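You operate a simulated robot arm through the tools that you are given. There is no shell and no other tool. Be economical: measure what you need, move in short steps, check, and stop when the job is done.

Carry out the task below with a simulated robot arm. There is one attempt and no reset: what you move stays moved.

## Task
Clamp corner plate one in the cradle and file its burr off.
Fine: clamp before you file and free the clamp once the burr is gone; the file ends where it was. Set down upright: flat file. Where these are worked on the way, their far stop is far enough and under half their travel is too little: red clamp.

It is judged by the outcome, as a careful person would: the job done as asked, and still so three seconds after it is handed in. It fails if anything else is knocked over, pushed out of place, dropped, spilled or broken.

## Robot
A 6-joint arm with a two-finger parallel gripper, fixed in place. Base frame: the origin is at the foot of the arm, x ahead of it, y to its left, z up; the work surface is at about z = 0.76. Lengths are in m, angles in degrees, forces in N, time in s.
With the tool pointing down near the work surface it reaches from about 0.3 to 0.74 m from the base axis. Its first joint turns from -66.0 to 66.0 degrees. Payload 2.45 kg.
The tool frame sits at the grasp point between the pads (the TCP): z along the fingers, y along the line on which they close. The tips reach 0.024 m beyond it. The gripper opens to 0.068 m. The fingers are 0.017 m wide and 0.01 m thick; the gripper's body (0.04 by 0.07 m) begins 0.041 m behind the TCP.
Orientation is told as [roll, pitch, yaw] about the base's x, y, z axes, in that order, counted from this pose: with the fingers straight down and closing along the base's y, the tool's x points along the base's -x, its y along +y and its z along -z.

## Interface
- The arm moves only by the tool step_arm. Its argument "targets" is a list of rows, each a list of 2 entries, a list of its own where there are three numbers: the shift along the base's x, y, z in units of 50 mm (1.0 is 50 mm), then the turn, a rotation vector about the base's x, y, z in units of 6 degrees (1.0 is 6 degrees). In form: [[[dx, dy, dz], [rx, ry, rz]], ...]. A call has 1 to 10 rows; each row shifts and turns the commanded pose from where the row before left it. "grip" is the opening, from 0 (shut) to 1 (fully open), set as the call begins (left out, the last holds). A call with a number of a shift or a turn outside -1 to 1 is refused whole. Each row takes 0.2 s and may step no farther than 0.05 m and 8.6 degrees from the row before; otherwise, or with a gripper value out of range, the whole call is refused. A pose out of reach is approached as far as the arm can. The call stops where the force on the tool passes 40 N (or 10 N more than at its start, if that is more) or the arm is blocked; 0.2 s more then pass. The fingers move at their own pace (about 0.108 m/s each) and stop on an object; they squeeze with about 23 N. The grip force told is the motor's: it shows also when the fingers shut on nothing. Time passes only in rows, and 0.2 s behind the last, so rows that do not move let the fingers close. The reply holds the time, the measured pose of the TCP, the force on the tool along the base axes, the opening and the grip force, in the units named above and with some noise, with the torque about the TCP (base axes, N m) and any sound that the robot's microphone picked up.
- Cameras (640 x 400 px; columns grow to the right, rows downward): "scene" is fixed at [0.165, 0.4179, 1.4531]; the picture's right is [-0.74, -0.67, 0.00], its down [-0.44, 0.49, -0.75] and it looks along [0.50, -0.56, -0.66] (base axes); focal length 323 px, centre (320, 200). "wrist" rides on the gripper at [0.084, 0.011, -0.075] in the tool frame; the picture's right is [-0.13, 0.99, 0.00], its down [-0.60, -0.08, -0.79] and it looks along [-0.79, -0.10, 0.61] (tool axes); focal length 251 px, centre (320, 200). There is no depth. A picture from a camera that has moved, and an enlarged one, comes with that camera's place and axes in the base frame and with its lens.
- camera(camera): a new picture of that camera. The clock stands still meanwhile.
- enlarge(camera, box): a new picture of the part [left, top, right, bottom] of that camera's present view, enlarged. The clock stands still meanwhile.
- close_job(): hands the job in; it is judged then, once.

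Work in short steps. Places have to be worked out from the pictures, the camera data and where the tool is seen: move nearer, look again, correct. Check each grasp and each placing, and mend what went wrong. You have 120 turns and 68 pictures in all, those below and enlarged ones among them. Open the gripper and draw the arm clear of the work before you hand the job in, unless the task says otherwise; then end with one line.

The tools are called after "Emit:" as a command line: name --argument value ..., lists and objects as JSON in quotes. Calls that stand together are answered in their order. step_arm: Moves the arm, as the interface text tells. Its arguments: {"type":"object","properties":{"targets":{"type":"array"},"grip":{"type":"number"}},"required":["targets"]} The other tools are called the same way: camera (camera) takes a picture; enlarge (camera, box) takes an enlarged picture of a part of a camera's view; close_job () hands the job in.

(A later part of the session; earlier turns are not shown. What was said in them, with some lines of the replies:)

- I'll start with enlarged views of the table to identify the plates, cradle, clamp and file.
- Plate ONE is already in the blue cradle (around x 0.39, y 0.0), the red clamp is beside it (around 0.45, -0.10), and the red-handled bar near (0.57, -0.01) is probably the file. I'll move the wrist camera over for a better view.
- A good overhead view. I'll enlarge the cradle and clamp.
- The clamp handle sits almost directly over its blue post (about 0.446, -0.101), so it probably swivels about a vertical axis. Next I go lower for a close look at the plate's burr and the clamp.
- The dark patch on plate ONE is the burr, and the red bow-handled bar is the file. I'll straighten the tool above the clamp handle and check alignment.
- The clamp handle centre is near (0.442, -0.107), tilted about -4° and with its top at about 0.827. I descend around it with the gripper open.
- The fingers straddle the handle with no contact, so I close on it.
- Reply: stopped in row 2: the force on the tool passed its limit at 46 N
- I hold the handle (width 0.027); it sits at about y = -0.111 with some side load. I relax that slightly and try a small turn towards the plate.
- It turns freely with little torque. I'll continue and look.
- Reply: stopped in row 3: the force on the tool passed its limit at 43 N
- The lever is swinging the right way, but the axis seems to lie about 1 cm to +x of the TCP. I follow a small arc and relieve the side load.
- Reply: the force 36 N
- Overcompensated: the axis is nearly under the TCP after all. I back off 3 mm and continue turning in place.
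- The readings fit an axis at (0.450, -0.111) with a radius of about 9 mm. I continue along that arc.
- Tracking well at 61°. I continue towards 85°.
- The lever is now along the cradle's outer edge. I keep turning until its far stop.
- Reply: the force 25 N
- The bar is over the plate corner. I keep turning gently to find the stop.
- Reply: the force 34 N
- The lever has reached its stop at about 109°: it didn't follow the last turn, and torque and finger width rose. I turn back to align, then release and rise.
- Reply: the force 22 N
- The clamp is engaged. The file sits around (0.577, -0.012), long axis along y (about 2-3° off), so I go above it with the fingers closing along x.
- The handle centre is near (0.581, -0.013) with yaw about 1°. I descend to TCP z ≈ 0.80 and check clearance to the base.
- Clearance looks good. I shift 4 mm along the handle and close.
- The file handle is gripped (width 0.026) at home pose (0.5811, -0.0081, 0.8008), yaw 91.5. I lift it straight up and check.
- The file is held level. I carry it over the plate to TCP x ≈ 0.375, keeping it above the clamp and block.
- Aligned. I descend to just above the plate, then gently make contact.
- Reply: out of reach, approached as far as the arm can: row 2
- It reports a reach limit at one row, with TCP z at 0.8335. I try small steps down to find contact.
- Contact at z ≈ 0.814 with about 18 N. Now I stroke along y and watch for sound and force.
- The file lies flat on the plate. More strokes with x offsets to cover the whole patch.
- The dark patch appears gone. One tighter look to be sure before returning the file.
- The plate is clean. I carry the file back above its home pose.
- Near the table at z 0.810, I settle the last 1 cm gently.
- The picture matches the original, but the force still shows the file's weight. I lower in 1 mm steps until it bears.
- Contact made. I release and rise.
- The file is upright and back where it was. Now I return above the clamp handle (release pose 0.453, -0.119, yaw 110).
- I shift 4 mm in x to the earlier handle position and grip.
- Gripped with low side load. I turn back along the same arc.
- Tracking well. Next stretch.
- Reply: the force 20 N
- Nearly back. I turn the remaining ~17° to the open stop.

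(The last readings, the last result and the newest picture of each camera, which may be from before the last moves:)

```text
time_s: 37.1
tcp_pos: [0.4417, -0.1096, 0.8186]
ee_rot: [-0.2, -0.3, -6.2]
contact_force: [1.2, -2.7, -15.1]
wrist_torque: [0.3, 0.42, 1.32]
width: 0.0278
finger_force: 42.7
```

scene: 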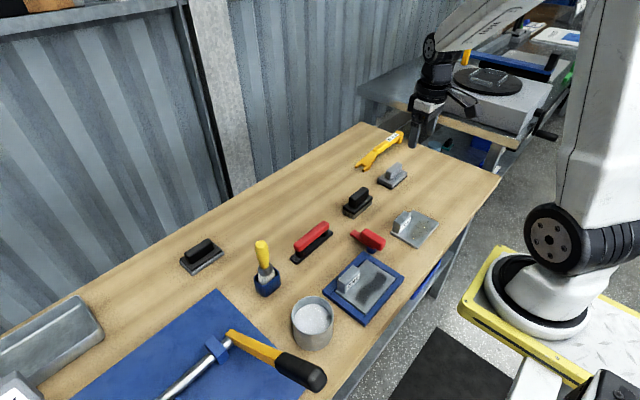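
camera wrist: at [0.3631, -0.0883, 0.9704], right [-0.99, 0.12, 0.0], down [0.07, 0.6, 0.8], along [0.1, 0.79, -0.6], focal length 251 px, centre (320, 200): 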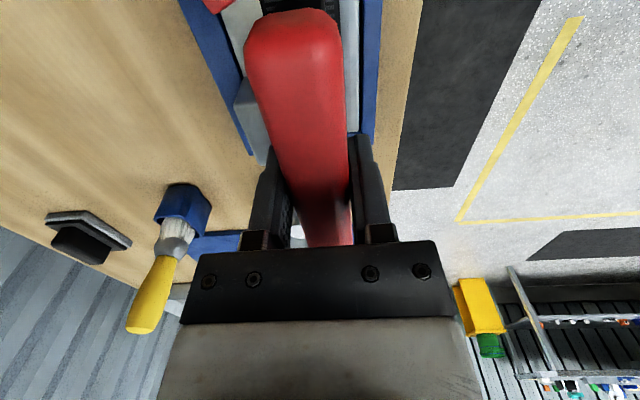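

The open stop is reached (torque 1.3 and the width rising). I back off slightly, release and rise.

Emit:
step_arm --targets '[[[0, 0, 0], [0, 0, 0.4]]]'

Emit:
step_arm --targets '[[[0, 0, 0], [0, 0, 0]], [[0, 0, 0], [0, 0, 0]], [[0, 0, 0], [0, 0, 0]], [[0, 0, 0.5], [0, 0, 0]], [[0, 0, 0.9], [0, 0, 0]], [[0, 0, 0.9], [0, 0, 0]], [[0, 0, 0.9], [0, 0, 0]], [[0, 0, 0.9], [0, 0, 0]]]' --grip 1

Emit:
camera --camera "scene"

Emit:
enlarge --camera "scene" --box '[280, 180, 460, 340]'

```text
time_s: 37.5
tcp_pos: [0.4417, -0.1086, 0.8203]
ee_rot: [-0.1, -0.3, -4.1]
contact_force: [3.4, 8.9, -19.4]
wrist_torque: [0.5, -0.37, 0.42]
width: 0.0272
finger_force: 41.5
```

```text
time_s: 39.3
tcp_pos: [0.4402, -0.1106, 1.0247]
ee_rot: [-0.2, -0.3, -4.0]
contact_force: [-0.2, 0.4, -0.5]
wrist_torque: [0.0, 0.0, -0.02]
width: 0.0678
finger_force: 0.1
```

```text
32 pictures are left
```

scene: 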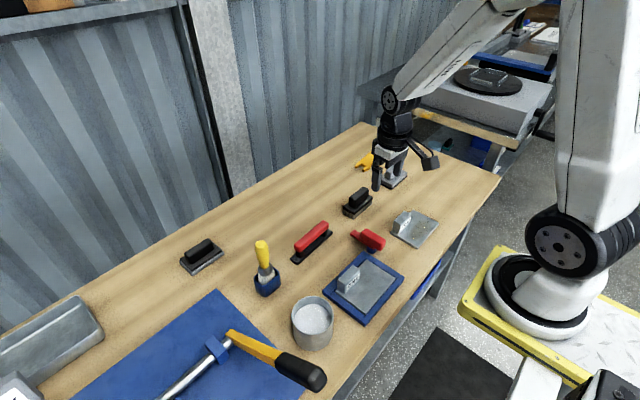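

```text
2.50 times, centred on (370, 260) of scene
camera zoom: at [0.165, 0.4179, 1.4531], right [-0.74, -0.67, 0.0], down [-0.44, 0.49, -0.75], along [0.5, -0.56, -0.66], focal length 808 px, centre (195, 50)
```

zoom: 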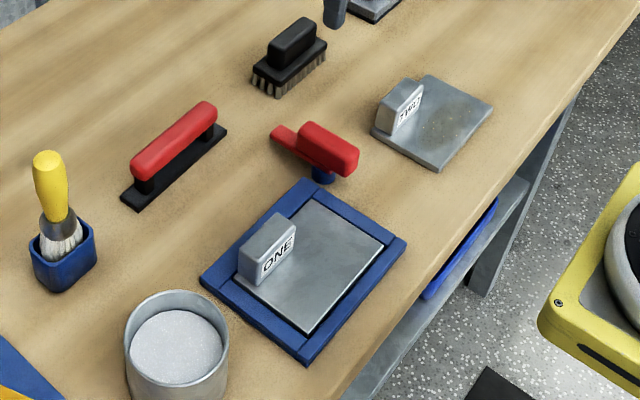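

The final view matches the start: clamp open, plate clean and in the cradle, file upright at its place, and the arm clear. I hand in the job.

Emit:
close_job

```text
The job is handed in.
```

Plate one was clamped, its burr filed off and the clamp swung back to its open stop; the flat file is upright within about 2 mm of where it started, and nothing else moved as far as the pictures show.
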